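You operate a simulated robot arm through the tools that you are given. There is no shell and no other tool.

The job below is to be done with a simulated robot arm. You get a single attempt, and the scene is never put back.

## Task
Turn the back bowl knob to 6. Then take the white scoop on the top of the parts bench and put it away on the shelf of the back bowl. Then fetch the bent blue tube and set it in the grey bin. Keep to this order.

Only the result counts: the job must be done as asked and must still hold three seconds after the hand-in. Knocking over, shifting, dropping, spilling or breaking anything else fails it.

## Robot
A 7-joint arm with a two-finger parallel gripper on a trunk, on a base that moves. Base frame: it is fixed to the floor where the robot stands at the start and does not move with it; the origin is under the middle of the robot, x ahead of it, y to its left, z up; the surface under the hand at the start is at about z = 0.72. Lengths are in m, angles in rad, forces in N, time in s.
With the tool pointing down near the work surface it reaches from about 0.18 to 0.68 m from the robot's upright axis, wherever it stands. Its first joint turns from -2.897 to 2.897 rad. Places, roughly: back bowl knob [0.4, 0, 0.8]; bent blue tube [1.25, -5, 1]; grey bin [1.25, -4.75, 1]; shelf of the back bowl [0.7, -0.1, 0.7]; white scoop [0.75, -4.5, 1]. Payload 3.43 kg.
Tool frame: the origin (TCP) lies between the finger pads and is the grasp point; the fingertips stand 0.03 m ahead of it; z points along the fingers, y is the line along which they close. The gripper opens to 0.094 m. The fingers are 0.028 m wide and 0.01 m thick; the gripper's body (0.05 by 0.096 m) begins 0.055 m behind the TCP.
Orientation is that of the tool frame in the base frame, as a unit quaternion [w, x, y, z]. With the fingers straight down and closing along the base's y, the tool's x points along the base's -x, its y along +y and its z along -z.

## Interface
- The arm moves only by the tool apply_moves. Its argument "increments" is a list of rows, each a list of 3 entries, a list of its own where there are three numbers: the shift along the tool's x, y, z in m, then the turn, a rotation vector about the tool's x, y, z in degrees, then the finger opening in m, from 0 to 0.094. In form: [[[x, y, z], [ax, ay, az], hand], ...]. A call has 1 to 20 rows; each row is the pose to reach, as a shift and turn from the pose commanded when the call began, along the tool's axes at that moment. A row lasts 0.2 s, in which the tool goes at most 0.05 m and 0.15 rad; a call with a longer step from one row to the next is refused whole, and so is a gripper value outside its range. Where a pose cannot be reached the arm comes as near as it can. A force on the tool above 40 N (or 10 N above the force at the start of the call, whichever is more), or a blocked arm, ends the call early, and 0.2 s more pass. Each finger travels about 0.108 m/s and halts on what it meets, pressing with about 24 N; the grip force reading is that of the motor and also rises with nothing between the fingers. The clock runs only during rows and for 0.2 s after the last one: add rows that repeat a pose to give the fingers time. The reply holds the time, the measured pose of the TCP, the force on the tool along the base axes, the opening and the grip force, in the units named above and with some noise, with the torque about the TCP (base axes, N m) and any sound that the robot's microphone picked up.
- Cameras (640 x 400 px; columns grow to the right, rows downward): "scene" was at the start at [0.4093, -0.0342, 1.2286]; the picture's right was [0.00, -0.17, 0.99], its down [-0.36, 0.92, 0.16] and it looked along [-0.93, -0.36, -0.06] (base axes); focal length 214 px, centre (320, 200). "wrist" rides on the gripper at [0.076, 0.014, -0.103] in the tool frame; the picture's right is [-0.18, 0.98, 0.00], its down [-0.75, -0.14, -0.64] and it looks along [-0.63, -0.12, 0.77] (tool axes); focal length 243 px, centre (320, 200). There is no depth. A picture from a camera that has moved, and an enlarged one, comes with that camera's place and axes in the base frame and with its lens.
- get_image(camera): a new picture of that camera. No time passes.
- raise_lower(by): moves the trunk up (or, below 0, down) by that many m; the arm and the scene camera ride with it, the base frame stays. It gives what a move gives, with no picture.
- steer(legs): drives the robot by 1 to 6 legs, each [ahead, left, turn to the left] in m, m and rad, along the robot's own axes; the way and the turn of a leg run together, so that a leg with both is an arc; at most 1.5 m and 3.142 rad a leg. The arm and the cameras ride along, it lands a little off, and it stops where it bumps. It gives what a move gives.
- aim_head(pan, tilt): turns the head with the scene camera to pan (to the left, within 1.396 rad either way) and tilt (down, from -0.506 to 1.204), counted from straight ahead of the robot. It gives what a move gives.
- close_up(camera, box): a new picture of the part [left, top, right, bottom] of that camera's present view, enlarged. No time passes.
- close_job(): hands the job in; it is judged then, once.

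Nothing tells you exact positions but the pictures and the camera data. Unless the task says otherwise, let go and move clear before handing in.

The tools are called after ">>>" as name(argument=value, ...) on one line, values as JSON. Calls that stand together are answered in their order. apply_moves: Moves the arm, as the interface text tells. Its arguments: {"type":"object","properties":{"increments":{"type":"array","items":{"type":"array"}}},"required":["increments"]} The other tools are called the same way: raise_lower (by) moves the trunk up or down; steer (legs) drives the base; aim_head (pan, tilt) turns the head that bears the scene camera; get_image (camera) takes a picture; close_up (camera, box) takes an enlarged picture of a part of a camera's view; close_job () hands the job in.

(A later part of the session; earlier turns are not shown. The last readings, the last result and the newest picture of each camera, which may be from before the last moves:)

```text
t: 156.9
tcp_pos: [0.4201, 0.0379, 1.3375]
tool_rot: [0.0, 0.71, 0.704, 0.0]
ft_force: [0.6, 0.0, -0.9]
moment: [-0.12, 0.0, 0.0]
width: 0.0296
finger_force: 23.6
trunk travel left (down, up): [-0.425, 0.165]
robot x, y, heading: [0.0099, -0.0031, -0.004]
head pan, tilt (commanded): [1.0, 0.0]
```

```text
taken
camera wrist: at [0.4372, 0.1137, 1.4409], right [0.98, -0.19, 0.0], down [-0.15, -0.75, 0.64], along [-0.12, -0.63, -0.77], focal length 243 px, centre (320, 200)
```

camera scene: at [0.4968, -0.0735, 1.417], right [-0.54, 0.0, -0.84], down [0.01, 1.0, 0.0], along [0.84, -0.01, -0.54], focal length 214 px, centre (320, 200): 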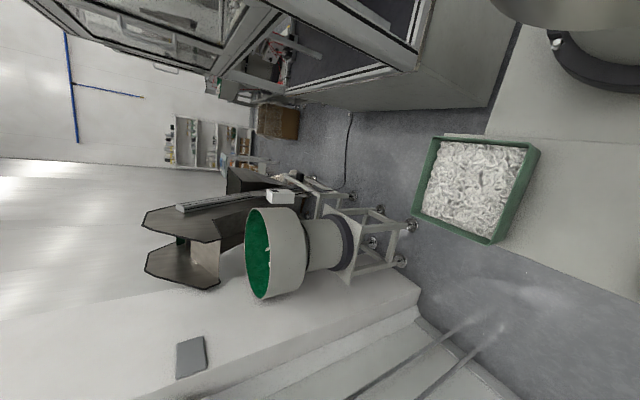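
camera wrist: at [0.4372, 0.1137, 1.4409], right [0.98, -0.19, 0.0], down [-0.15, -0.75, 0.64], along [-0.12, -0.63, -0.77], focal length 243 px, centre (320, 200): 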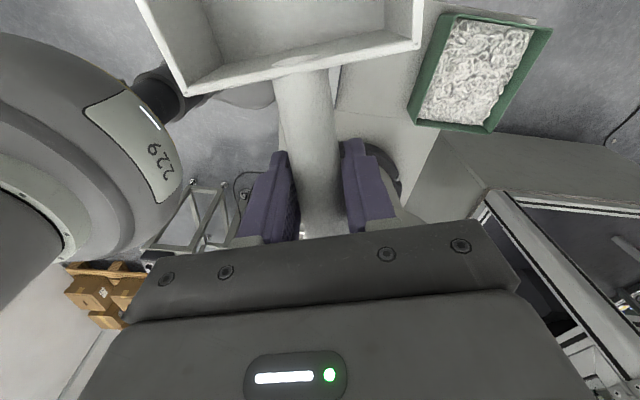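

I'll look straight down with the head camera to map the free shelf area between panel and green box.

>>> aim_head(pan=0, tilt=0)

>>> get_image(camera="scene")

>>> aim_head(pan=0.5, tilt=0.0)

>>> get_image(camera="scene")

```text
t: 158.2
tcp_pos: [0.4213, 0.0378, 1.3369]
tool_rot: [0.0, 0.709, 0.705, -0.001]
ft_force: [0.5, 0.5, -1.6]
moment: [-0.12, -0.01, -0.03]
width: 0.0297
finger_force: 24.5
trunk travel left (down, up): [-0.425, 0.165]
robot x, y, heading: [0.0104, -0.0046, -0.007]
head pan, tilt (commanded): [0.0, 0.0]
```

```text
taken
camera scene: at [0.4212, -0.0731, 1.3758], right [-1.0, 0.01, 0.0], down [0.01, 1.0, 0.0], along [0.0, 0.0, -1.0], focal length 214 px, centre (320, 200)
```

scene: 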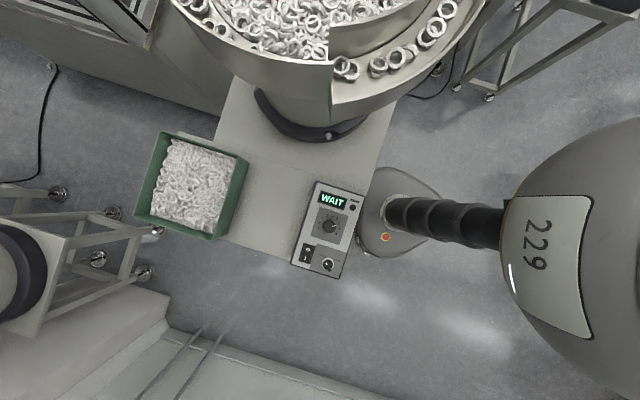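

```text
t: 159.1
tcp_pos: [0.4202, 0.0371, 1.3381]
tool_rot: [0.0, 0.71, 0.704, 0.0]
ft_force: [-0.2, -0.1, -0.9]
moment: [-0.09, 0.0, 0.02]
width: 0.0299
finger_force: 24.3
trunk travel left (down, up): [-0.425, 0.165]
robot x, y, heading: [0.0081, -0.0019, -0.006]
head pan, tilt (commanded): [0.499, 0.0]
```

```text
taken
camera scene: at [0.4641, -0.0734, 1.3866], right [-0.88, 0.01, -0.48], down [0.01, 1.0, 0.0], along [0.48, 0.0, -0.88], focal length 214 px, centre (320, 200)
```

scene: 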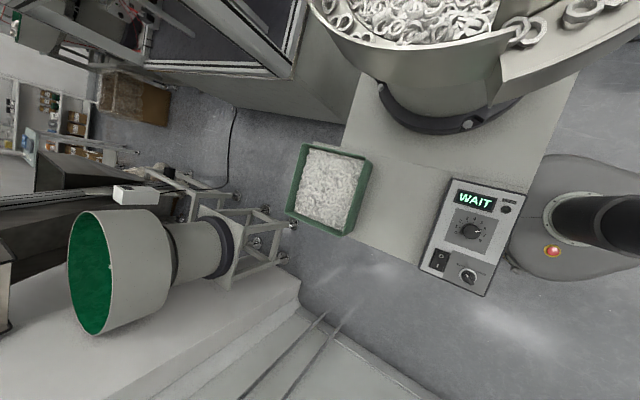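

The free zone lies between panel and green box. I'll zoom in to find the shelf's edges and the seam.

>>> close_up(camera="scene", box=[270, 110, 550, 300])

>>> aim_head(pan=0, tilt=0)

>>> close_up(camera="scene", box=[120, 110, 380, 290])

```text
2.11 times, centred on (410, 205) of scene
camera zoom: at [0.4641, -0.0734, 1.3866], right [-0.88, 0.01, -0.48], down [0.01, 1.0, 0.0], along [0.48, 0.0, -0.88], focal length 452 px, centre (130, 190)
```

zoom: 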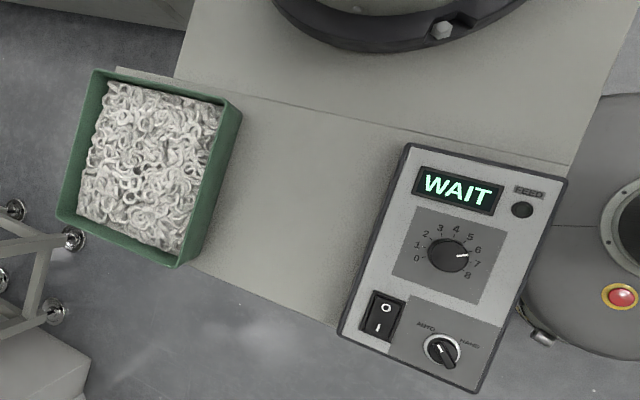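

```text
t: 160.1
tcp_pos: [0.4218, 0.0363, 1.3363]
tool_rot: [-0.002, 0.71, 0.704, -0.001]
ft_force: [0.1, 0.6, -1.0]
moment: [-0.12, 0.02, -0.03]
width: 0.0297
finger_force: 23.6
trunk travel left (down, up): [-0.425, 0.165]
robot x, y, heading: [0.0056, -0.0039, -0.008]
head pan, tilt (commanded): [0.0, 0.0]
```

```text
2.22 times, centred on (250, 200) of scene
camera zoom: at [0.4212, -0.0731, 1.3758], right [-1.0, 0.01, 0.0], down [0.01, 1.0, 0.0], along [0.0, 0.0, -1.0], focal length 477 px, centre (476, 200)
```

zoom: 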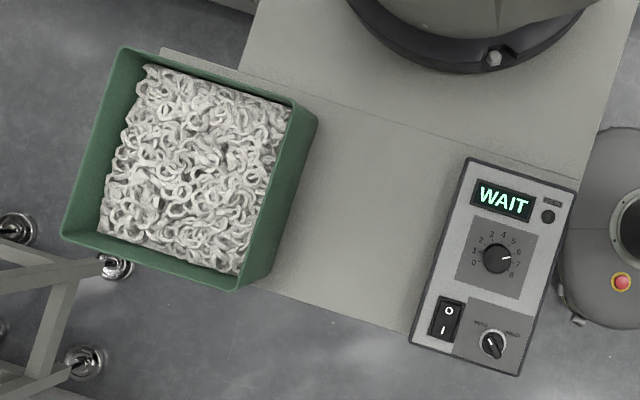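

The knob still reads 6. The free patch is about 0.21 × 0.27 m centred near (0.565,-0.052), tilted by ~16.5°. I'll lower the trunk to its original height and bring the scoop above the patch, aligned with it.

>>> raise_lower(by=-0.2)

>>> apply_moves(increments=[[[-0.014, 0.012, 0.0], [0, 0, 1.7], 0.01], [[-0.028, 0.025, 0.0], [0, 0, 3.4], 0.01], [[-0.042, 0.038, 0.0], [0, 0, 5], 0.01], [[-0.056, 0.05, 0.0], [0, 0, 6.6], 0.01], [[-0.07, 0.063, 0.0], [0, 0, 8.3], 0.01], [[-0.084, 0.075, 0.0], [0, 0, 10], 0.01], [[-0.098, 0.088, 0.0], [0, 0, 11.7], 0.01], [[-0.112, 0.1, 0.0], [0, 0, 13.4], 0.01], [[-0.126, 0.113, 0.0], [0, 0, 15], 0.01], [[-0.146, 0.128, 0.0], [0, 0, 16.5], 0.01], [[-0.146, 0.128, 0.0], [0, 0, 16.5], 0.01]])

>>> get_image(camera="scene")

>>> get_image(camera="wrist")

```text
t: 162.2
tcp_pos: [0.4216, 0.037, 1.1383]
tool_rot: [-0.001, 0.71, 0.704, 0.0]
ft_force: [0.2, -0.7, -1.9]
moment: [-0.1, 0.0, 0.02]
width: 0.0295
finger_force: 23.9
trunk travel left (down, up): [-0.225, 0.365]
robot x, y, heading: [0.0038, -0.0005, -0.005]
head pan, tilt (commanded): [0.0, 0.0]
```

```text
t: 164.6
tcp_pos: [0.5468, -0.1092, 1.1389]
tool_rot: [-0.001, 0.804, 0.595, 0.0]
ft_force: [0.7, 0.1, -0.4]
moment: [-0.09, 0.04, -0.05]
width: 0.0293
finger_force: 23.7
trunk travel left (down, up): [-0.225, 0.365]
robot x, y, heading: [0.0025, -0.0023, -0.005]
head pan, tilt (commanded): [0.0, 0.0]
```

```text
taken
camera scene: at [0.5162, -0.2145, 1.1766], right [-0.96, 0.29, 0.0], down [0.29, 0.96, 0.0], along [0.0, 0.0, -1.0], focal length 214 px, centre (320, 200)
```

scene: 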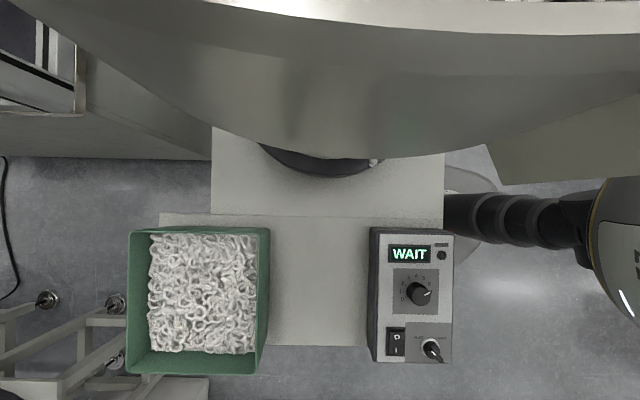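

```text
taken
camera wrist: at [0.5846, -0.0399, 1.2415], right [0.89, -0.46, 0.0], down [-0.35, -0.68, 0.64], along [-0.3, -0.57, -0.77], focal length 243 px, centre (320, 200)
```

wrist: 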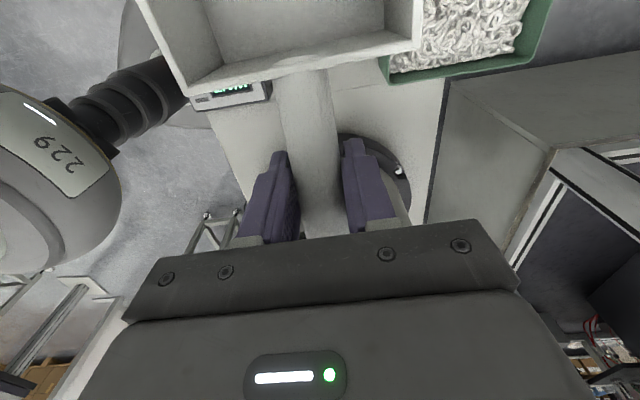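

The view is perfectly aligned and the scoop's footprint will be centred on the free patch. Descending to just above the shelf.

>>> apply_moves(increments=[[[0, 0, 0.035], [0, 0, 0], 0.01], [[0, 0, 0.07], [0, 0, 0], 0.01], [[0, 0, 0.105], [0, 0, 0], 0.01], [[0, 0, 0.14], [0, 0, 0], 0.01], [[0, 0, 0.175], [0, 0, 0], 0.01], [[0, 0, 0.21], [0, 0, 0], 0.01], [[0, 0, 0.245], [0, 0, 0], 0.01], [[0, 0, 0.28], [0, 0, 0], 0.01], [[0, 0, 0.31], [0, 0, 0], 0.01], [[0, 0, 0.335], [0, 0, 0], 0.01], [[0, 0, 0.335], [0, 0, 0], 0.01]])

>>> aim_head(pan=0, tilt=0.9)

>>> get_image(camera="scene")

>>> get_image(camera="wrist")

```text
t: 167.0
tcp_pos: [0.5495, -0.1104, 0.8038]
tool_rot: [-0.001, 0.804, 0.595, 0.0]
ft_force: [1.1, 0.6, -1.4]
moment: [-0.1, 0.06, 0.0]
width: 0.0296
finger_force: 24.0
trunk travel left (down, up): [-0.225, 0.365]
robot x, y, heading: [0.0087, -0.0028, -0.006]
head pan, tilt (commanded): [0.0, 0.0]
```

```text
t: 168.2
tcp_pos: [0.5498, -0.1092, 0.8031]
tool_rot: [0.0, 0.803, 0.596, 0.0]
ft_force: [0.3, 0.2, -1.2]
moment: [-0.09, 0.01, 0.01]
width: 0.0299
finger_force: 24.0
trunk travel left (down, up): [-0.225, 0.365]
robot x, y, heading: [0.0059, -0.0029, -0.004]
head pan, tilt (commanded): [0.0, 0.901]
```

```text
taken
camera scene: at [0.5417, -0.1386, 0.8565], right [-0.96, 0.29, 0.0], down [0.18, 0.6, 0.78], along [0.23, 0.75, -0.62], focal length 214 px, centre (320, 200)
```

scene: 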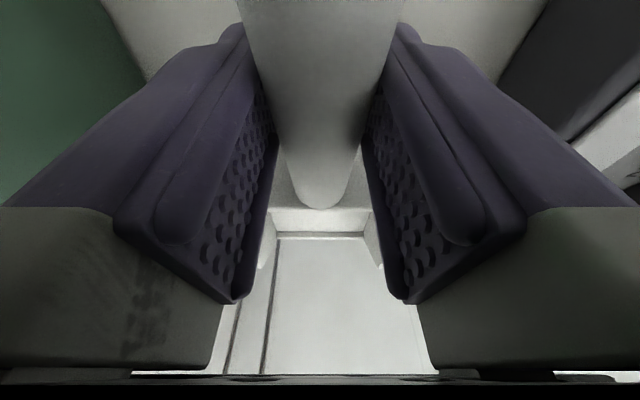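

```text
taken
camera wrist: at [0.5869, -0.0405, 0.9071], right [0.89, -0.46, 0.0], down [-0.35, -0.68, 0.64], along [-0.3, -0.57, -0.77], focal length 243 px, centre (320, 200)
```

wrist: 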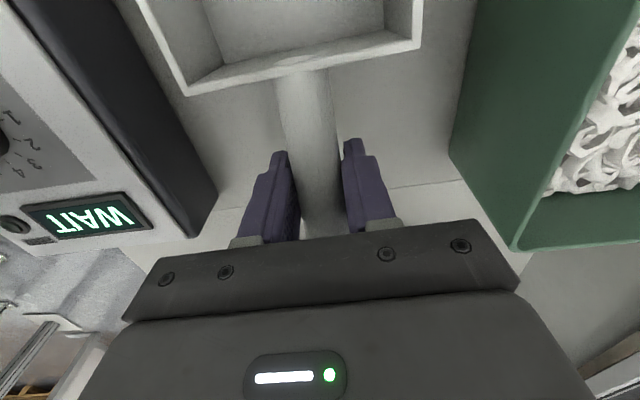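

Well positioned between panel and box. I'll lower in small steps, watching the force.

>>> apply_moves(increments=[[[0, 0, 0.005], [0, 0, 0], 0.01], [[0, 0, 0.01], [0, 0, 0], 0.01], [[0, 0, 0.015], [0, 0, 0], 0.01], [[0, 0, 0.015], [0, 0, 0], 0.01]])

>>> apply_moves(increments=[[[0, 0, 0.002], [0, 0, 0], 0.01], [[0, 0, 0.004], [0, 0, 0], 0.01], [[0, 0, 0.004], [0, 0, 0], 0.01]])

>>> get_image(camera="wrist")

```text
t: 169.2
tcp_pos: [0.5489, -0.1116, 0.7873]
tool_rot: [-0.001, 0.803, 0.596, -0.001]
ft_force: [0.1, -0.6, -0.7]
moment: [-0.11, 0.01, 0.0]
width: 0.0295
finger_force: 23.8
trunk travel left (down, up): [-0.225, 0.365]
robot x, y, heading: [0.0081, -0.0056, -0.005]
head pan, tilt (commanded): [0.0, 0.901]
```

```text
t: 170.0
tcp_pos: [0.5475, -0.1105, 0.7841]
tool_rot: [0.0, 0.803, 0.596, -0.001]
ft_force: [-0.5, -2.3, 4.3]
moment: [0.75, -0.24, -0.07]
width: 0.0296
finger_force: 23.2
trunk travel left (down, up): [-0.225, 0.365]
robot x, y, heading: [0.0036, -0.0039, -0.007]
head pan, tilt (commanded): [0.0, 0.901]
```

```text
taken
camera wrist: at [0.5854, -0.0416, 0.8875], right [0.89, -0.46, 0.0], down [-0.35, -0.68, 0.64], along [-0.3, -0.57, -0.77], focal length 243 px, centre (320, 200)
```

wrist: 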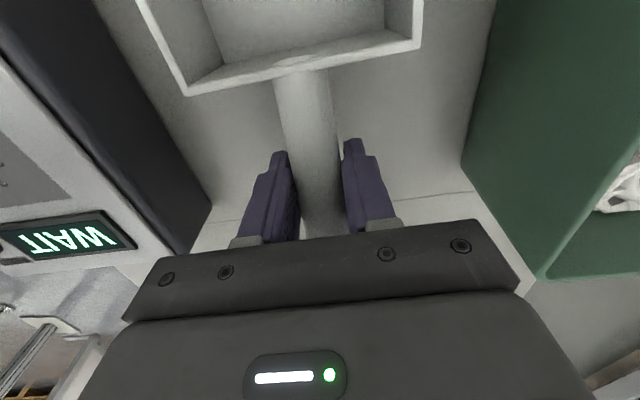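

Contact has begun at the pan's front lip (4 N). I'll lower a few more millimetres to settle it flat.

>>> apply_moves(increments=[[[0, 0, 0.0015], [0, 0, 0], 0.01], [[0, 0, 0.003], [0, 0, 0], 0.01], [[0, 0, 0.003], [0, 0, 0], 0.01]])

```text
t: 170.8
tcp_pos: [0.5481, -0.1115, 0.78]
tool_rot: [-0.001, 0.803, 0.595, 0.0]
ft_force: [0.5, -2.2, 4.8]
moment: [0.15, -0.07, -0.01]
width: 0.0295
finger_force: 23.3
trunk travel left (down, up): [-0.225, 0.365]
robot x, y, heading: [0.0098, -0.0007, -0.005]
head pan, tilt (commanded): [0.0, 0.901]
```

The load is now spread and the pan sits flat. I'll release and lift away.

>>> apply_moves(increments=[[[0, 0, 0], [0, 0, 0], 0.035], [[0, 0, 0], [0, 0, 0], 0.045], [[0, 0, 0], [0, 0, 0], 0.06], [[0, 0, 0], [0, 0, 0], 0.06], [[0, 0, -0.02], [0, 0, 0], 0.06], [[0, 0, -0.05], [0, 0, 0], 0.06], [[0, 0, -0.09], [0, 0, 0], 0.06], [[0, 0, -0.13], [0, 0, 0], 0.06], [[0, 0, -0.17], [0, 0, 0], 0.06], [[0, 0, -0.21], [0, 0, 0], 0.06], [[0, 0, -0.25], [0, 0, 0], 0.06]])

>>> aim_head(pan=0, tilt=0.2)

>>> get_image(camera="scene")

>>> get_image(camera="wrist")

```text
t: 173.2
tcp_pos: [0.5483, -0.1104, 1.0291]
tool_rot: [0.0, 0.803, 0.596, -0.001]
ft_force: [0.0, 0.3, -0.2]
moment: [0.01, 0.01, -0.01]
width: 0.0599
finger_force: 0.1
trunk travel left (down, up): [-0.225, 0.365]
robot x, y, heading: [0.01, -0.0035, -0.007]
head pan, tilt (commanded): [0.0, 0.901]
```

```text
t: 174.3
tcp_pos: [0.5485, -0.1097, 1.029]
tool_rot: [-0.001, 0.804, 0.595, 0.0]
ft_force: [-0.4, 0.2, 0.1]
moment: [0.0, 0.02, -0.03]
width: 0.0598
finger_force: 0.1
trunk travel left (down, up): [-0.225, 0.365]
robot x, y, heading: [0.008, -0.0, -0.006]
head pan, tilt (commanded): [0.0, 0.201]
```

```text
taken
camera scene: at [0.5227, -0.1975, 1.0638], right [-0.96, 0.29, 0.0], down [0.28, 0.94, 0.2], along [0.06, 0.19, -0.98], focal length 214 px, centre (320, 200)
```

scene: 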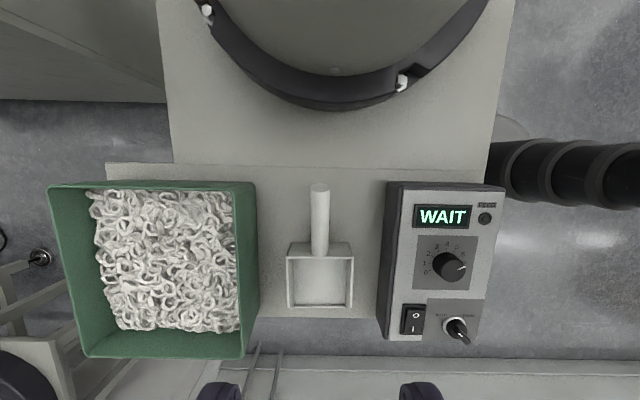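

```text
taken
camera wrist: at [0.5857, -0.0406, 1.1319], right [0.89, -0.46, 0.0], down [-0.35, -0.68, 0.64], along [-0.3, -0.57, -0.77], focal length 243 px, centre (320, 200)
```

wrist: 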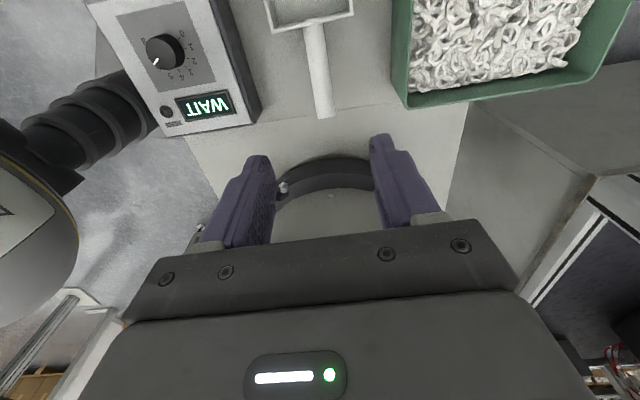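

The scoop rests flat on the shelf, centred and clear of everything. I'll double-check the knob with a close-up.

>>> close_up(camera="scene", box=[400, 215, 500, 310])

>>> close_up(camera="scene", box=[240, 160, 400, 330])

```text
4.21 times, centred on (450, 262) of scene
camera zoom: at [0.5227, -0.1975, 1.0638], right [-0.96, 0.29, 0.0], down [0.28, 0.94, 0.2], along [0.06, 0.19, -0.98], focal length 903 px, centre (-227, -63)
```

zoom: 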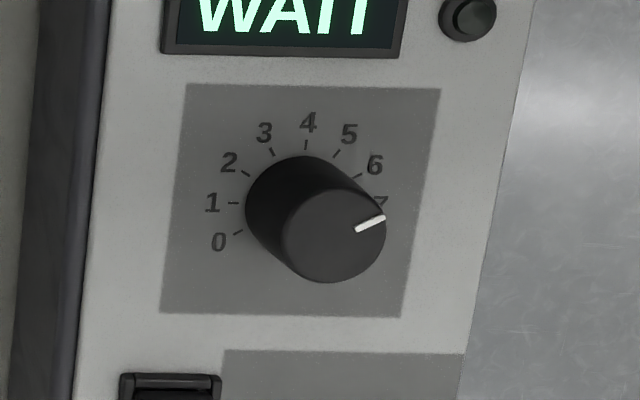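

```text
2.35 times, centred on (320, 245) of scene
camera zoom: at [0.5227, -0.1975, 1.0638], right [-0.96, 0.29, 0.0], down [0.28, 0.94, 0.2], along [0.06, 0.19, -0.98], focal length 505 px, centre (320, 94)
```

zoom: 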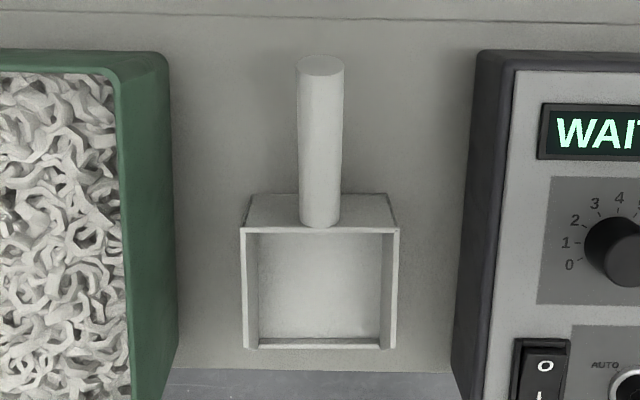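

Knob at 6 and scoop in place – the first two parts are done. Now I'll raise and retract the arm (turning the hand back) for the return trip to the bench for the blue tube.

>>> apply_moves(increments=[[[0, 0, -0.04], [0, 0, 0], 0.06], [[0, 0, -0.08], [0, 0, 0], 0.06], [[0, 0, -0.11], [0, 0, 0], 0.06], [[0.007, -0.015, -0.11], [0, 0, -8], 0.06], [[0.014, -0.03, -0.11], [0, 0, -16], 0.06], [[0.021, -0.046, -0.11], [0, 0, -24], 0.06], [[0.028, -0.062, -0.11], [0, 0, -32], 0.06], [[0.035, -0.077, -0.11], [0, 0, -40], 0.06], [[0.042, -0.093, -0.11], [0, 0, -48], 0.06], [[0.049, -0.108, -0.11], [0, 0, -56], 0.06], [[0.056, -0.124, -0.11], [0, 0, -64], 0.06], [[0.063, -0.139, -0.11], [0, 0, -72], 0.06], [[0.069, -0.154, -0.11], [0, 0, -80], 0.06], [[0.069, -0.154, -0.11], [0, 0, -88], 0.06], [[0.069, -0.154, -0.11], [0, 0, -96], 0.06], [[0.069, -0.154, -0.11], [0, 0, -104], 0.06], [[0.069, -0.154, -0.11], [0, 0, -106.5], 0.06], [[0.069, -0.154, -0.11], [0, 0, -106.5], 0.06]])

>>> raise_lower(by=0.25)

>>> steer(legs=[[-0.9, 0, 0]])

```text
t: 178.1
tcp_pos: [0.4213, 0.0012, 1.1404]
tool_rot: [0.0, 0.002, 1.0, 0.0]
ft_force: [-0.7, -0.9, -0.2]
moment: [0.0, -0.01, 0.01]
width: 0.0601
finger_force: 0.1
trunk travel left (down, up): [-0.225, 0.365]
robot x, y, heading: [0.0084, -0.0026, -0.009]
head pan, tilt (commanded): [0.0, 0.201]
```

```text
t: 180.7
tcp_pos: [0.4204, 0.0017, 1.3896]
tool_rot: [-0.001, 0.004, 1.0, 0.0]
ft_force: [0.7, 0.1, -0.3]
moment: [0.0, 0.0, 0.02]
width: 0.06
finger_force: 0.0
trunk travel left (down, up): [-0.475, 0.115]
robot x, y, heading: [0.0083, -0.0006, -0.006]
head pan, tilt (commanded): [0.0, 0.201]
```

```text
t: 185.4
tcp_pos: [-0.4849, 0.0077, 1.391]
tool_rot: [-0.001, 0.003, 1.0, 0.0]
ft_force: [-0.9, -0.2, -0.6]
moment: [0.02, 0.01, 0.01]
width: 0.0602
finger_force: 0.1
trunk travel left (down, up): [-0.475, 0.115]
robot x, y, heading: [-0.9008, 0.0015, -0.012]
head pan, tilt (commanded): [0.0, 0.201]
```

Now to the line-up point before the gap, turning to face through it.

>>> steer(legs=[[-0.554, -0.838, 0], [0, 0, -1.15]])

```text
t: 193.5
tcp_pos: [-1.2973, -1.2013, 1.3906]
tool_rot: [-0.001, 0.547, 0.837, 0.001]
ft_force: [-0.5, 0.8, -0.3]
moment: [-0.01, 0.02, -0.02]
width: 0.06
finger_force: 0.0
trunk travel left (down, up): [-0.475, 0.115]
robot x, y, heading: [-1.4723, -0.8272, -1.159]
head pan, tilt (commanded): [0.0, 0.201]
```

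>>> steer(legs=[[1.2, 0.0, 0]])

```text
t: 199.7
tcp_pos: [-0.8113, -2.3168, 1.3907]
tool_rot: [0.0, 0.548, 0.836, 0.001]
ft_force: [0.0, -0.1, 0.0]
moment: [0.02, -0.03, 0.01]
width: 0.0601
finger_force: 0.0
trunk travel left (down, up): [-0.475, 0.115]
robot x, y, heading: [-0.9815, -1.9394, -1.155]
head pan, tilt (commanded): [0.0, 0.201]
```

Through the gap again; now turn toward the wall and pass the hopper.

>>> steer(legs=[[0, 0, -0.75], [1.082, 0.208, 0]])

```text
t: 207.2
tcp_pos: [-1.2835, -3.4082, 1.39]
tool_rot: [-0.001, 0.819, 0.573, 0.0]
ft_force: [-0.2, -0.4, -0.3]
moment: [0.01, 0.0, -0.02]
width: 0.0599
finger_force: 0.1
trunk travel left (down, up): [-0.475, 0.115]
robot x, y, heading: [-1.1517, -3.0164, -1.923]
head pan, tilt (commanded): [0.0, 0.201]
```

I'm at the aisle's start. The tube lies about 0.6 m in from the bench's front edge near its left end, so I'll strafe to the left-front corner region and look for a good standing place.

>>> steer(legs=[[0, 0, 0.017], [0, 1.1, 0], [-0.1, 1.1, 0], [-0.09, 0.8, 0]])

>>> aim_head(pan=0.3, tilt=-0.5)

>>> get_image(camera="scene")

>>> aim_head(pan=-0.3, tilt=-0.5)

>>> get_image(camera="scene")

```text
t: 222.3
tcp_pos: [1.6054, -4.2214, 1.3905]
tool_rot: [-0.001, 0.813, 0.582, 0.0]
ft_force: [0.2, -0.1, 0.5]
moment: [0.01, 0.0, -0.03]
width: 0.0603
finger_force: 0.0
trunk travel left (down, up): [-0.475, 0.115]
robot x, y, heading: [1.7343, -3.8271, -1.902]
head pan, tilt (commanded): [0.0, 0.201]
```

```text
t: 223.4
tcp_pos: [1.6048, -4.2194, 1.3892]
tool_rot: [0.0, 0.813, 0.582, 0.001]
ft_force: [0.2, 0.4, 0.9]
moment: [0.0, -0.03, -0.01]
width: 0.06
finger_force: 0.0
trunk travel left (down, up): [-0.475, 0.115]
robot x, y, heading: [1.7338, -3.8277, -1.898]
head pan, tilt (commanded): [0.3, -0.499]
```

```text
taken
camera scene: at [1.5764, -4.3692, 1.4543], right [-0.9, 0.31, -0.3], down [0.42, 0.79, -0.46], along [0.09, -0.53, -0.84], focal length 214 px, centre (320, 200)
```

scene: 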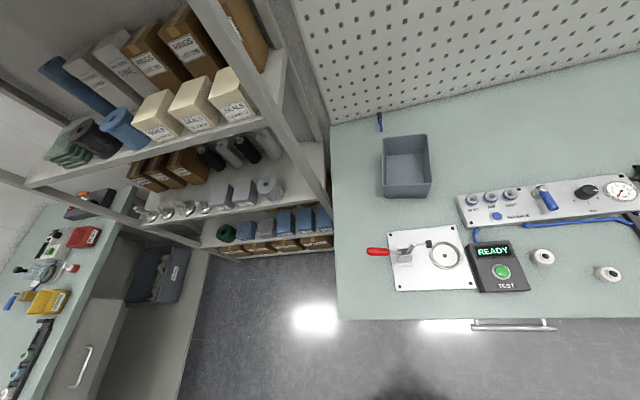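

```text
t: 224.4
tcp_pos: [1.6055, -4.2207, 1.3899]
tool_rot: [-0.001, 0.813, 0.582, 0.0]
ft_force: [0.5, -0.2, 1.1]
moment: [-0.04, -0.03, -0.03]
width: 0.0601
finger_force: 0.0
trunk travel left (down, up): [-0.475, 0.115]
robot x, y, heading: [1.7325, -3.8281, -1.9]
head pan, tilt (commanded): [-0.3, -0.499]
```

```text
taken
camera scene: at [1.539, -4.3565, 1.4544], right [-0.9, 0.31, 0.29], down [0.15, 0.88, -0.46], along [-0.4, -0.37, -0.84], focal length 214 px, centre (320, 200)
```

scene: 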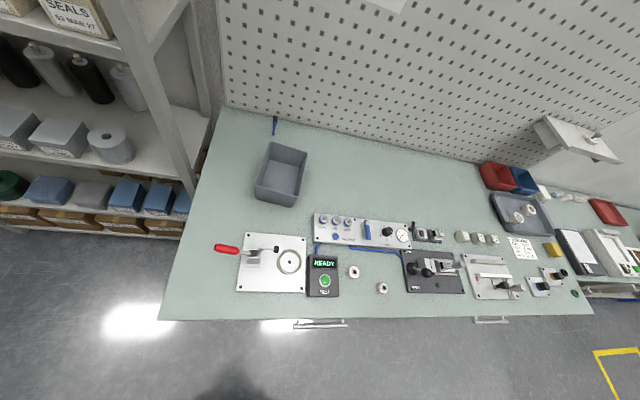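

The rack blocks the left end, so I'll work from the front: column close to the edge with the trunk high enough that the shoulder clears the bench top. First, a zoom on the tube and the bin.

>>> close_up(camera="scene", box=[240, 100, 340, 210])

>>> close_up(camera="scene", box=[255, 105, 300, 145])

>>> aim_head(pan=0.0, tilt=0.5)

>>> get_image(camera="scene")

```text
3.64 times, centred on (290, 155) of scene
camera zoom: at [1.539, -4.3565, 1.4544], right [-0.9, 0.31, 0.29], down [0.15, 0.88, -0.46], along [-0.4, -0.37, -0.84], focal length 780 px, centre (429, 364)
```

zoom: 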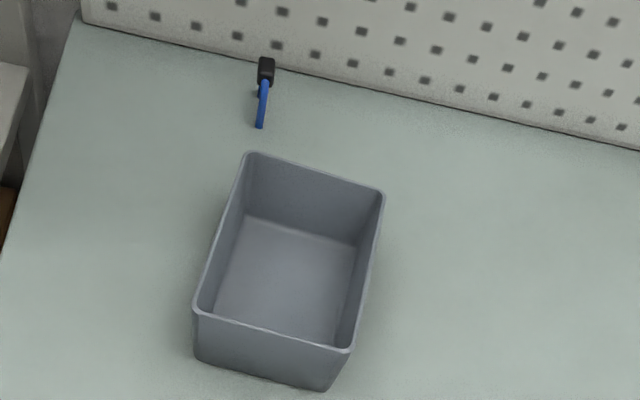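

```text
10.00 times, centred on (278, 125) of scene
camera zoom: at [1.539, -4.3565, 1.4544], right [-0.9, 0.31, 0.29], down [0.15, 0.88, -0.46], along [-0.4, -0.37, -0.84], focal length 2145 px, centre (745, 950)
```

zoom: 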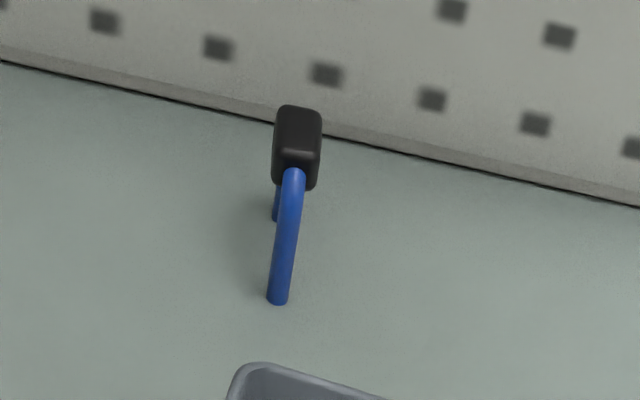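

```text
t: 225.7
tcp_pos: [1.6061, -4.2203, 1.3906]
tool_rot: [0.0, 0.813, 0.582, 0.0]
ft_force: [0.2, 0.6, -0.3]
moment: [0.01, -0.01, 0.01]
width: 0.0599
finger_force: 0.0
trunk travel left (down, up): [-0.475, 0.115]
robot x, y, heading: [1.732, -3.8285, -1.904]
head pan, tilt (commanded): [0.0, 0.499]
```

```text
taken
camera scene: at [1.5855, -4.2813, 1.4276], right [-0.95, 0.32, 0.0], down [0.28, 0.83, 0.48], along [0.15, 0.45, -0.88], focal length 214 px, centre (320, 200)
```

scene: 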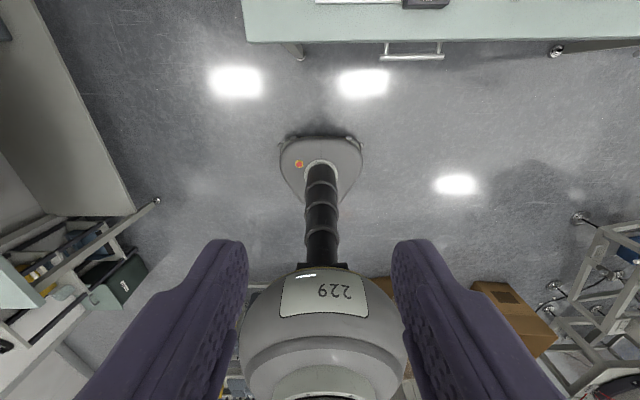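

The blue tube actually stands upright as a small arch on two legs (about 6 cm tall, near (1.341,-4.918)) with a black block on top, its plane running front-to-back. I'll position the robot in front of it, between the bench's legs.

>>> steer(legs=[[0, -0.204, 0], [0.28, 0, 0]])

>>> get_image(camera="scene")

>>> aim_head(pan=0.0, tilt=0.8)

>>> get_image(camera="scene")

```text
t: 228.9
tcp_pos: [1.3135, -4.4234, 1.3901]
tool_rot: [0.0, 0.814, 0.581, 0.001]
ft_force: [-0.3, -0.9, -0.5]
moment: [0.01, -0.03, 0.01]
width: 0.0601
finger_force: 0.0
trunk travel left (down, up): [-0.475, 0.115]
robot x, y, heading: [1.4445, -4.032, -1.903]
head pan, tilt (commanded): [0.0, 0.499]
```

```text
taken
camera scene: at [1.2936, -4.4836, 1.4272], right [-0.95, 0.33, 0.0], down [0.29, 0.83, 0.48], along [0.16, 0.45, -0.88], focal length 214 px, centre (320, 200)
```

scene: 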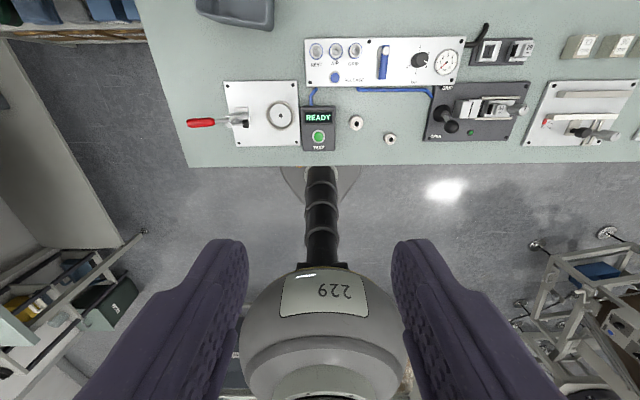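

```text
t: 229.7
tcp_pos: [1.3148, -4.4224, 1.3898]
tool_rot: [-0.001, 0.814, 0.581, 0.001]
ft_force: [-0.1, -0.3, 0.9]
moment: [0.0, -0.01, 0.01]
width: 0.0601
finger_force: 0.2
trunk travel left (down, up): [-0.475, 0.115]
robot x, y, heading: [1.4437, -4.0326, -1.904]
head pan, tilt (commanded): [0.0, 0.799]
```

```text
taken
camera scene: at [1.3025, -4.458, 1.4379], right [-0.95, 0.33, 0.0], down [0.23, 0.66, 0.72], along [0.23, 0.68, -0.7], focal length 214 px, centre (320, 200)
```

scene: 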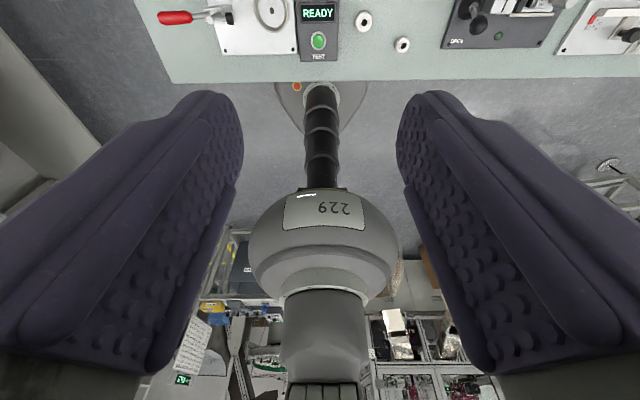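

Standoff is now 0.27 m. I'll advance 0.13 m more (column still clear of the edge and drawer handle) and lower the trunk 0.10 m.

>>> steer(legs=[[0.13, 0, 0]])

>>> get_image(camera="scene")

>>> raise_lower(by=-0.1)

>>> get_image(camera="scene")

```text
t: 230.9
tcp_pos: [1.2711, -4.546, 1.3898]
tool_rot: [-0.001, 0.814, 0.581, 0.001]
ft_force: [0.2, -0.2, -1.0]
moment: [0.02, 0.0, 0.02]
width: 0.0599
finger_force: 0.0
trunk travel left (down, up): [-0.475, 0.115]
robot x, y, heading: [1.3975, -4.1531, -1.906]
head pan, tilt (commanded): [0.0, 0.799]
```

```text
taken
camera scene: at [1.2596, -4.5824, 1.4372], right [-0.95, 0.33, 0.0], down [0.23, 0.66, 0.72], along [0.23, 0.68, -0.69], focal length 214 px, centre (320, 200)
```

scene: 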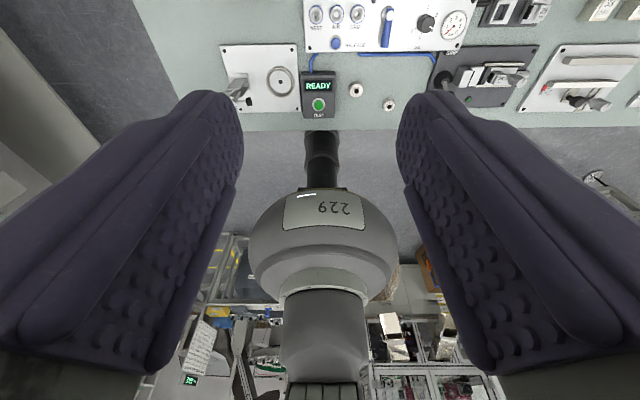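

```text
t: 232.3
tcp_pos: [1.2713, -4.5445, 1.2897]
tool_rot: [-0.001, 0.814, 0.581, 0.001]
ft_force: [0.2, 0.1, 0.6]
moment: [0.0, -0.02, 0.02]
width: 0.0599
finger_force: 0.1
trunk travel left (down, up): [-0.375, 0.215]
robot x, y, heading: [1.3967, -4.1515, -1.904]
head pan, tilt (commanded): [0.0, 0.799]
```

```text
taken
camera scene: at [1.2602, -4.5806, 1.338], right [-0.95, 0.33, 0.0], down [0.23, 0.66, 0.72], along [0.23, 0.68, -0.7], focal length 214 px, centre (320, 200)
```

scene: 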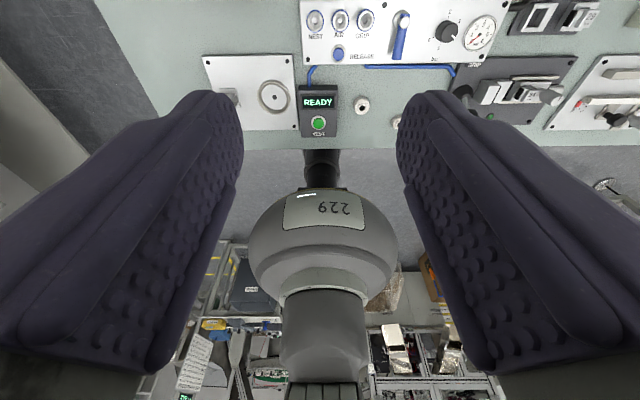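

I'm in place. Now I'll tilt the hand 30° forward and move it part-way toward the tube for a close look.

>>> apply_moves(increments=[[[-0.02, 0.024, 0.01], [0, -4, 0], 0.06], [[-0.04, 0.048, 0.025], [0, -8, 0], 0.06], [[-0.06, 0.072, 0.04], [0, -12, 0], 0.06], [[-0.08, 0.096, 0.055], [0, -16, 0], 0.06], [[-0.1, 0.12, 0.07], [0, -20, 0], 0.06], [[-0.12, 0.144, 0.085], [0, -24, 0], 0.06], [[-0.14, 0.168, 0.1], [0, -28, 0], 0.06], [[-0.16, 0.188, 0.11], [0, -30, 0], 0.06], [[-0.16, 0.188, 0.11], [0, -30, 0], 0.06]])

>>> aim_head(pan=0.0, tilt=0.4)

>>> get_image(camera="scene")

>>> get_image(camera="wrist")

```text
t: 234.3
tcp_pos: [1.3955, -4.7564, 1.1802]
tool_rot: [0.15, 0.786, 0.561, -0.21]
ft_force: [-0.5, -0.3, -0.3]
moment: [0.04, 0.03, -0.02]
width: 0.0599
finger_force: 0.0
trunk travel left (down, up): [-0.375, 0.215]
robot x, y, heading: [1.3987, -4.149, -1.903]
head pan, tilt (commanded): [0.0, 0.799]
```

```text
t: 235.2
tcp_pos: [1.3958, -4.7565, 1.1804]
tool_rot: [0.15, 0.786, 0.561, -0.21]
ft_force: [0.9, 0.7, 0.1]
moment: [0.01, -0.02, -0.01]
width: 0.0601
finger_force: 0.1
trunk travel left (down, up): [-0.375, 0.215]
robot x, y, heading: [1.4005, -4.1514, -1.9]
head pan, tilt (commanded): [0.0, 0.4]
```

```text
taken
camera scene: at [1.3825, -4.799, 1.2469], right [-0.95, 0.33, 0.0], down [0.32, 0.94, -0.12], along [-0.04, -0.11, -0.99], focal length 214 px, centre (320, 200)
```

scene: 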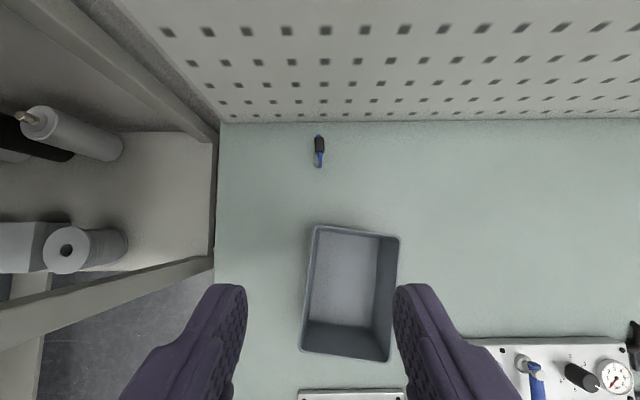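

```text
taken
camera wrist: at [1.4492, -4.6501, 1.2317], right [0.88, -0.47, 0.09], down [-0.24, -0.27, 0.93], along [-0.41, -0.84, -0.35], focal length 243 px, centre (320, 200)
```

wrist: 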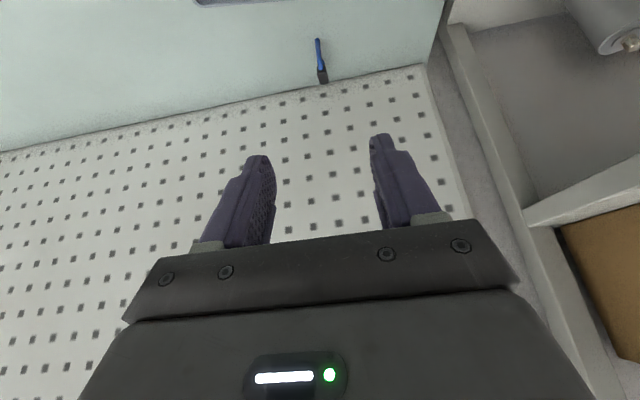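

The tube stands just ahead (top of the picture), bin closer. Close-ups to pin down its exact pose.

>>> close_up(camera="scene", box=[290, 115, 350, 180])

>>> close_up(camera="wrist", box=[280, 20, 360, 100])

>>> close_up(camera="scene", box=[280, 110, 420, 380])

```text
6.15 times, centred on (320, 148) of scene
camera zoom: at [1.3825, -4.799, 1.2469], right [-0.95, 0.33, 0.0], down [0.32, 0.94, -0.12], along [-0.04, -0.11, -0.99], focal length 1320 px, centre (320, 523)
```

zoom: 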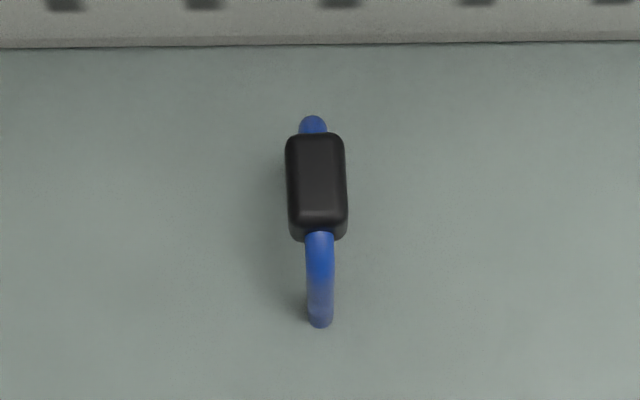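

```text
5.00 times, centred on (320, 60) of wrist
camera zoom: at [1.4492, -4.6501, 1.2317], right [0.88, -0.47, 0.09], down [-0.24, -0.27, 0.93], along [-0.41, -0.84, -0.35], focal length 1213 px, centre (320, 900)
```

zoom: 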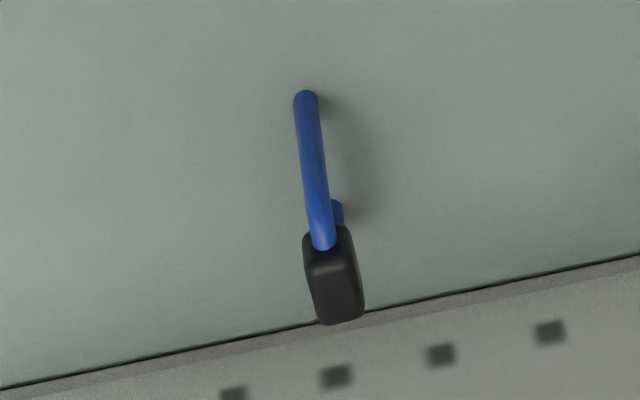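

```text
1.48 times, centred on (350, 245) of scene
camera zoom: at [1.3825, -4.799, 1.2469], right [-0.95, 0.33, 0.0], down [0.32, 0.94, -0.12], along [-0.04, -0.11, -0.99], focal length 318 px, centre (276, 133)
```

zoom: 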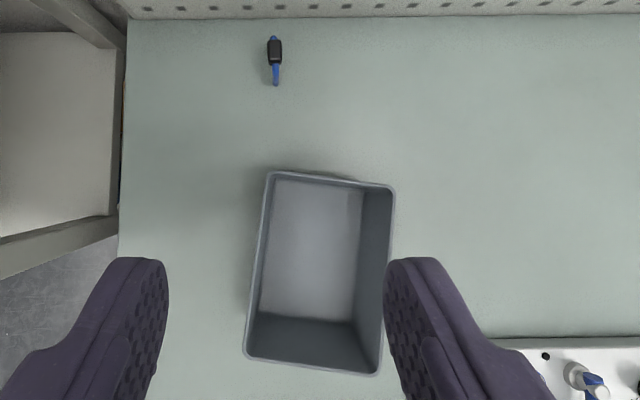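

The tube: arch spanning forward 0.728–0.766 m, left 0.196 m, with a 15 mm wide black block on top at z ≈ 0.906–0.921. I'll move along the tool axis to a pre-grasp point 10 cm short of it.

>>> apply_moves(increments=[[[-0.002, 0.0, 0.037], [0, 0, 0], 0.06], [[-0.005, 0.001, 0.074], [0, 0, 0], 0.06], [[-0.007, 0.001, 0.111], [0, 0, 0], 0.06], [[-0.009, 0.002, 0.148], [0, 0, 0], 0.06], [[-0.012, 0.002, 0.185], [0, 0, 0], 0.06], [[-0.014, 0.002, 0.2217], [0, 0, 0], 0.06], [[-0.014, 0.002, 0.2217], [0, 0, 0], 0.06]])

>>> get_image(camera="wrist")

>>> aim_head(pan=0.0, tilt=0.8)

>>> get_image(camera="scene")

```text
t: 236.8
tcp_pos: [1.3599, -4.8726, 0.9944]
tool_rot: [0.15, 0.786, 0.561, -0.21]
ft_force: [0.7, 0.0, 0.2]
moment: [-0.03, 0.0, -0.01]
width: 0.06
finger_force: 0.1
trunk travel left (down, up): [-0.375, 0.215]
robot x, y, heading: [1.3968, -4.1521, -1.904]
head pan, tilt (commanded): [0.0, 0.4]
```

```text
taken
camera wrist: at [1.413, -4.765, 1.0462], right [0.88, -0.47, 0.09], down [-0.24, -0.27, 0.93], along [-0.41, -0.84, -0.35], focal length 243 px, centre (320, 200)
```

wrist: 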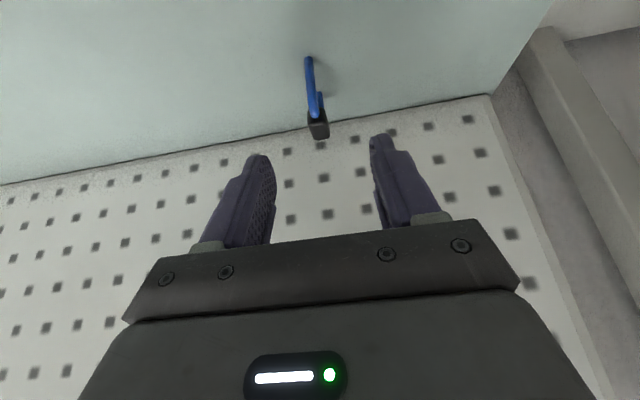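

```text
t: 237.6
tcp_pos: [1.36, -4.8713, 0.9938]
tool_rot: [0.15, 0.786, 0.561, -0.21]
ft_force: [0.4, 0.0, 0.5]
moment: [-0.01, 0.04, -0.01]
width: 0.06
finger_force: 0.2
trunk travel left (down, up): [-0.375, 0.215]
robot x, y, heading: [1.4022, -4.1529, -1.902]
head pan, tilt (commanded): [0.0, 0.799]
```

```text
taken
camera scene: at [1.358, -4.8797, 1.0544], right [-0.95, 0.33, 0.0], down [0.31, 0.91, 0.27], along [0.09, 0.26, -0.96], focal length 214 px, centre (320, 200)
```

scene: 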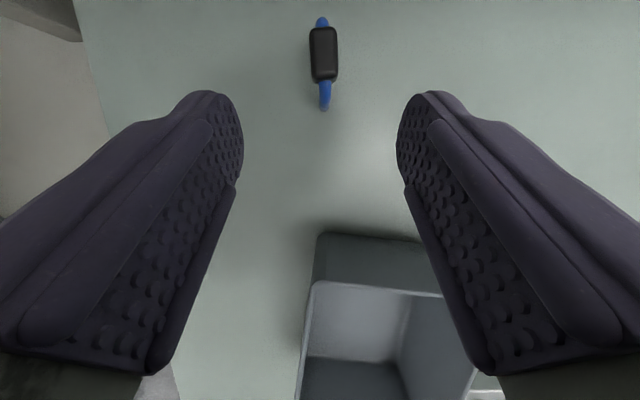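

The block is centred between the fingers. Approaching the last 10 cm along the tool axis.

>>> apply_moves(increments=[[[-0.001, -0.001, 0.03], [0, 0, 0], 0.06], [[-0.002, -0.001, 0.06], [0, 0, 0], 0.06], [[-0.003, -0.001, 0.085], [0, 0, 0], 0.06], [[-0.003, -0.001, 0.101], [0, 0, 0], 0.06], [[-0.003, -0.001, 0.101], [0, 0, 0], 0.06]])

>>> get_image(camera="wrist")

>>> get_image(camera="scene")

```text
t: 238.8
tcp_pos: [1.3422, -4.9218, 0.9088]
tool_rot: [0.15, 0.786, 0.561, -0.209]
ft_force: [0.7, -1.0, -0.7]
moment: [-0.03, 0.03, 0.04]
width: 0.0601
finger_force: 0.0
trunk travel left (down, up): [-0.375, 0.215]
robot x, y, heading: [1.4023, -4.1505, -1.902]
head pan, tilt (commanded): [0.0, 0.799]
```

```text
taken
camera wrist: at [1.3953, -4.8157, 0.9603], right [0.88, -0.47, 0.09], down [-0.24, -0.27, 0.93], along [-0.41, -0.84, -0.35], focal length 243 px, centre (320, 200)
```

wrist: 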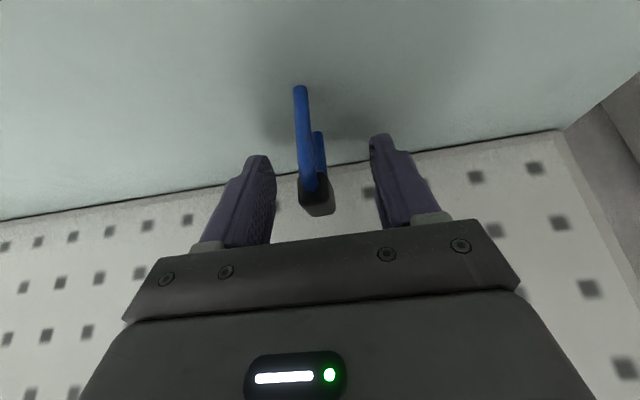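

```text
taken
camera scene: at [1.3403, -4.9302, 0.9684], right [-0.95, 0.33, 0.0], down [0.31, 0.91, 0.27], along [0.09, 0.26, -0.96], focal length 214 px, centre (320, 200)
```

scene: 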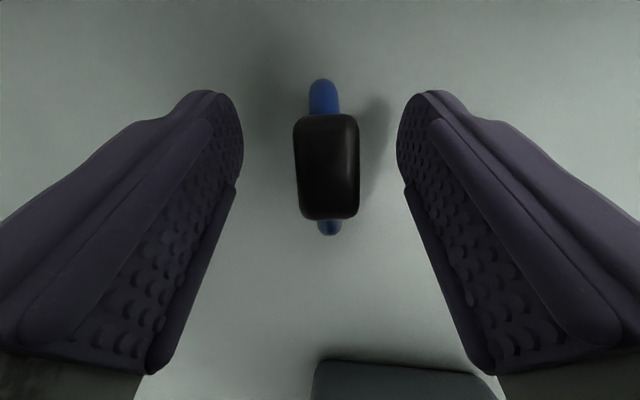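

Block is almost centred (1.7 mm off). I'll shift by that and close gently.

>>> apply_moves(increments=[[[0, -0.0017, 0], [0, 0, 0], 0.05], [[0, -0.0017, 0], [0, 0, 0], 0.04], [[0, -0.0017, 0], [0, 0, 0], 0.03], [[0, -0.0017, 0], [0, 0, 0], 0.022], [[0, -0.0017, 0], [0, 0, 0], 0.016], [[0, -0.0017, 0], [0, 0, 0], 0.01], [[0, -0.0017, 0], [0, 0, 0], 0.005], [[0, -0.0017, 0], [0, 0, 0], 0.005]])

>>> get_image(camera="wrist")

>>> get_image(camera="scene")

```text
t: 240.6
tcp_pos: [1.3393, -4.9221, 0.9079]
tool_rot: [0.15, 0.786, 0.562, -0.21]
ft_force: [0.3, -0.1, -0.2]
moment: [-0.03, 0.0, -0.01]
width: 0.0196
finger_force: 23.7
trunk travel left (down, up): [-0.375, 0.215]
robot x, y, heading: [1.4001, -4.1533, -1.901]
head pan, tilt (commanded): [0.0, 0.799]
```

```text
taken
camera wrist: at [1.3931, -4.8159, 0.9608], right [0.88, -0.47, 0.09], down [-0.24, -0.27, 0.93], along [-0.41, -0.84, -0.35], focal length 243 px, centre (320, 200)
```

wrist: 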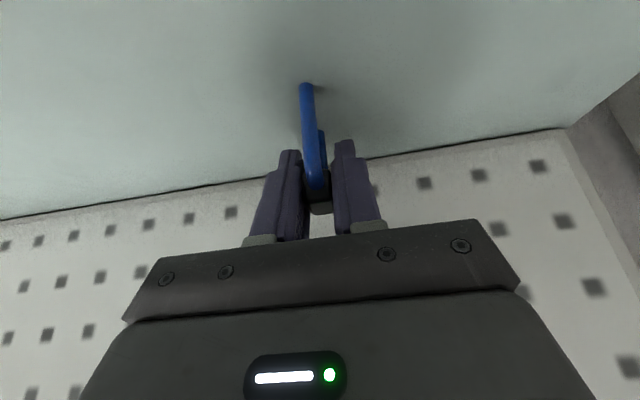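

```text
taken
camera scene: at [1.3381, -4.9304, 0.969], right [-0.95, 0.33, 0.0], down [0.31, 0.91, 0.27], along [0.09, 0.26, -0.96], focal length 214 px, centre (320, 200)
```

scene: 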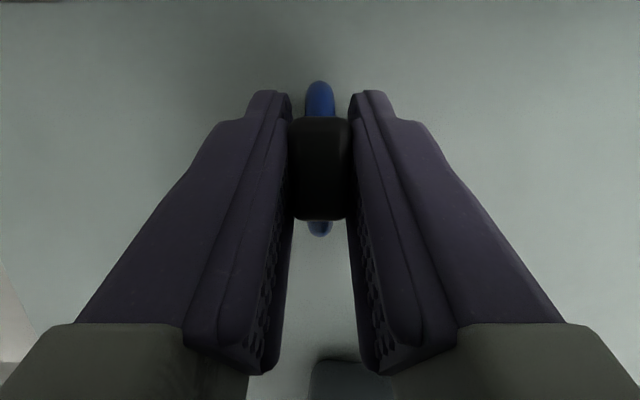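

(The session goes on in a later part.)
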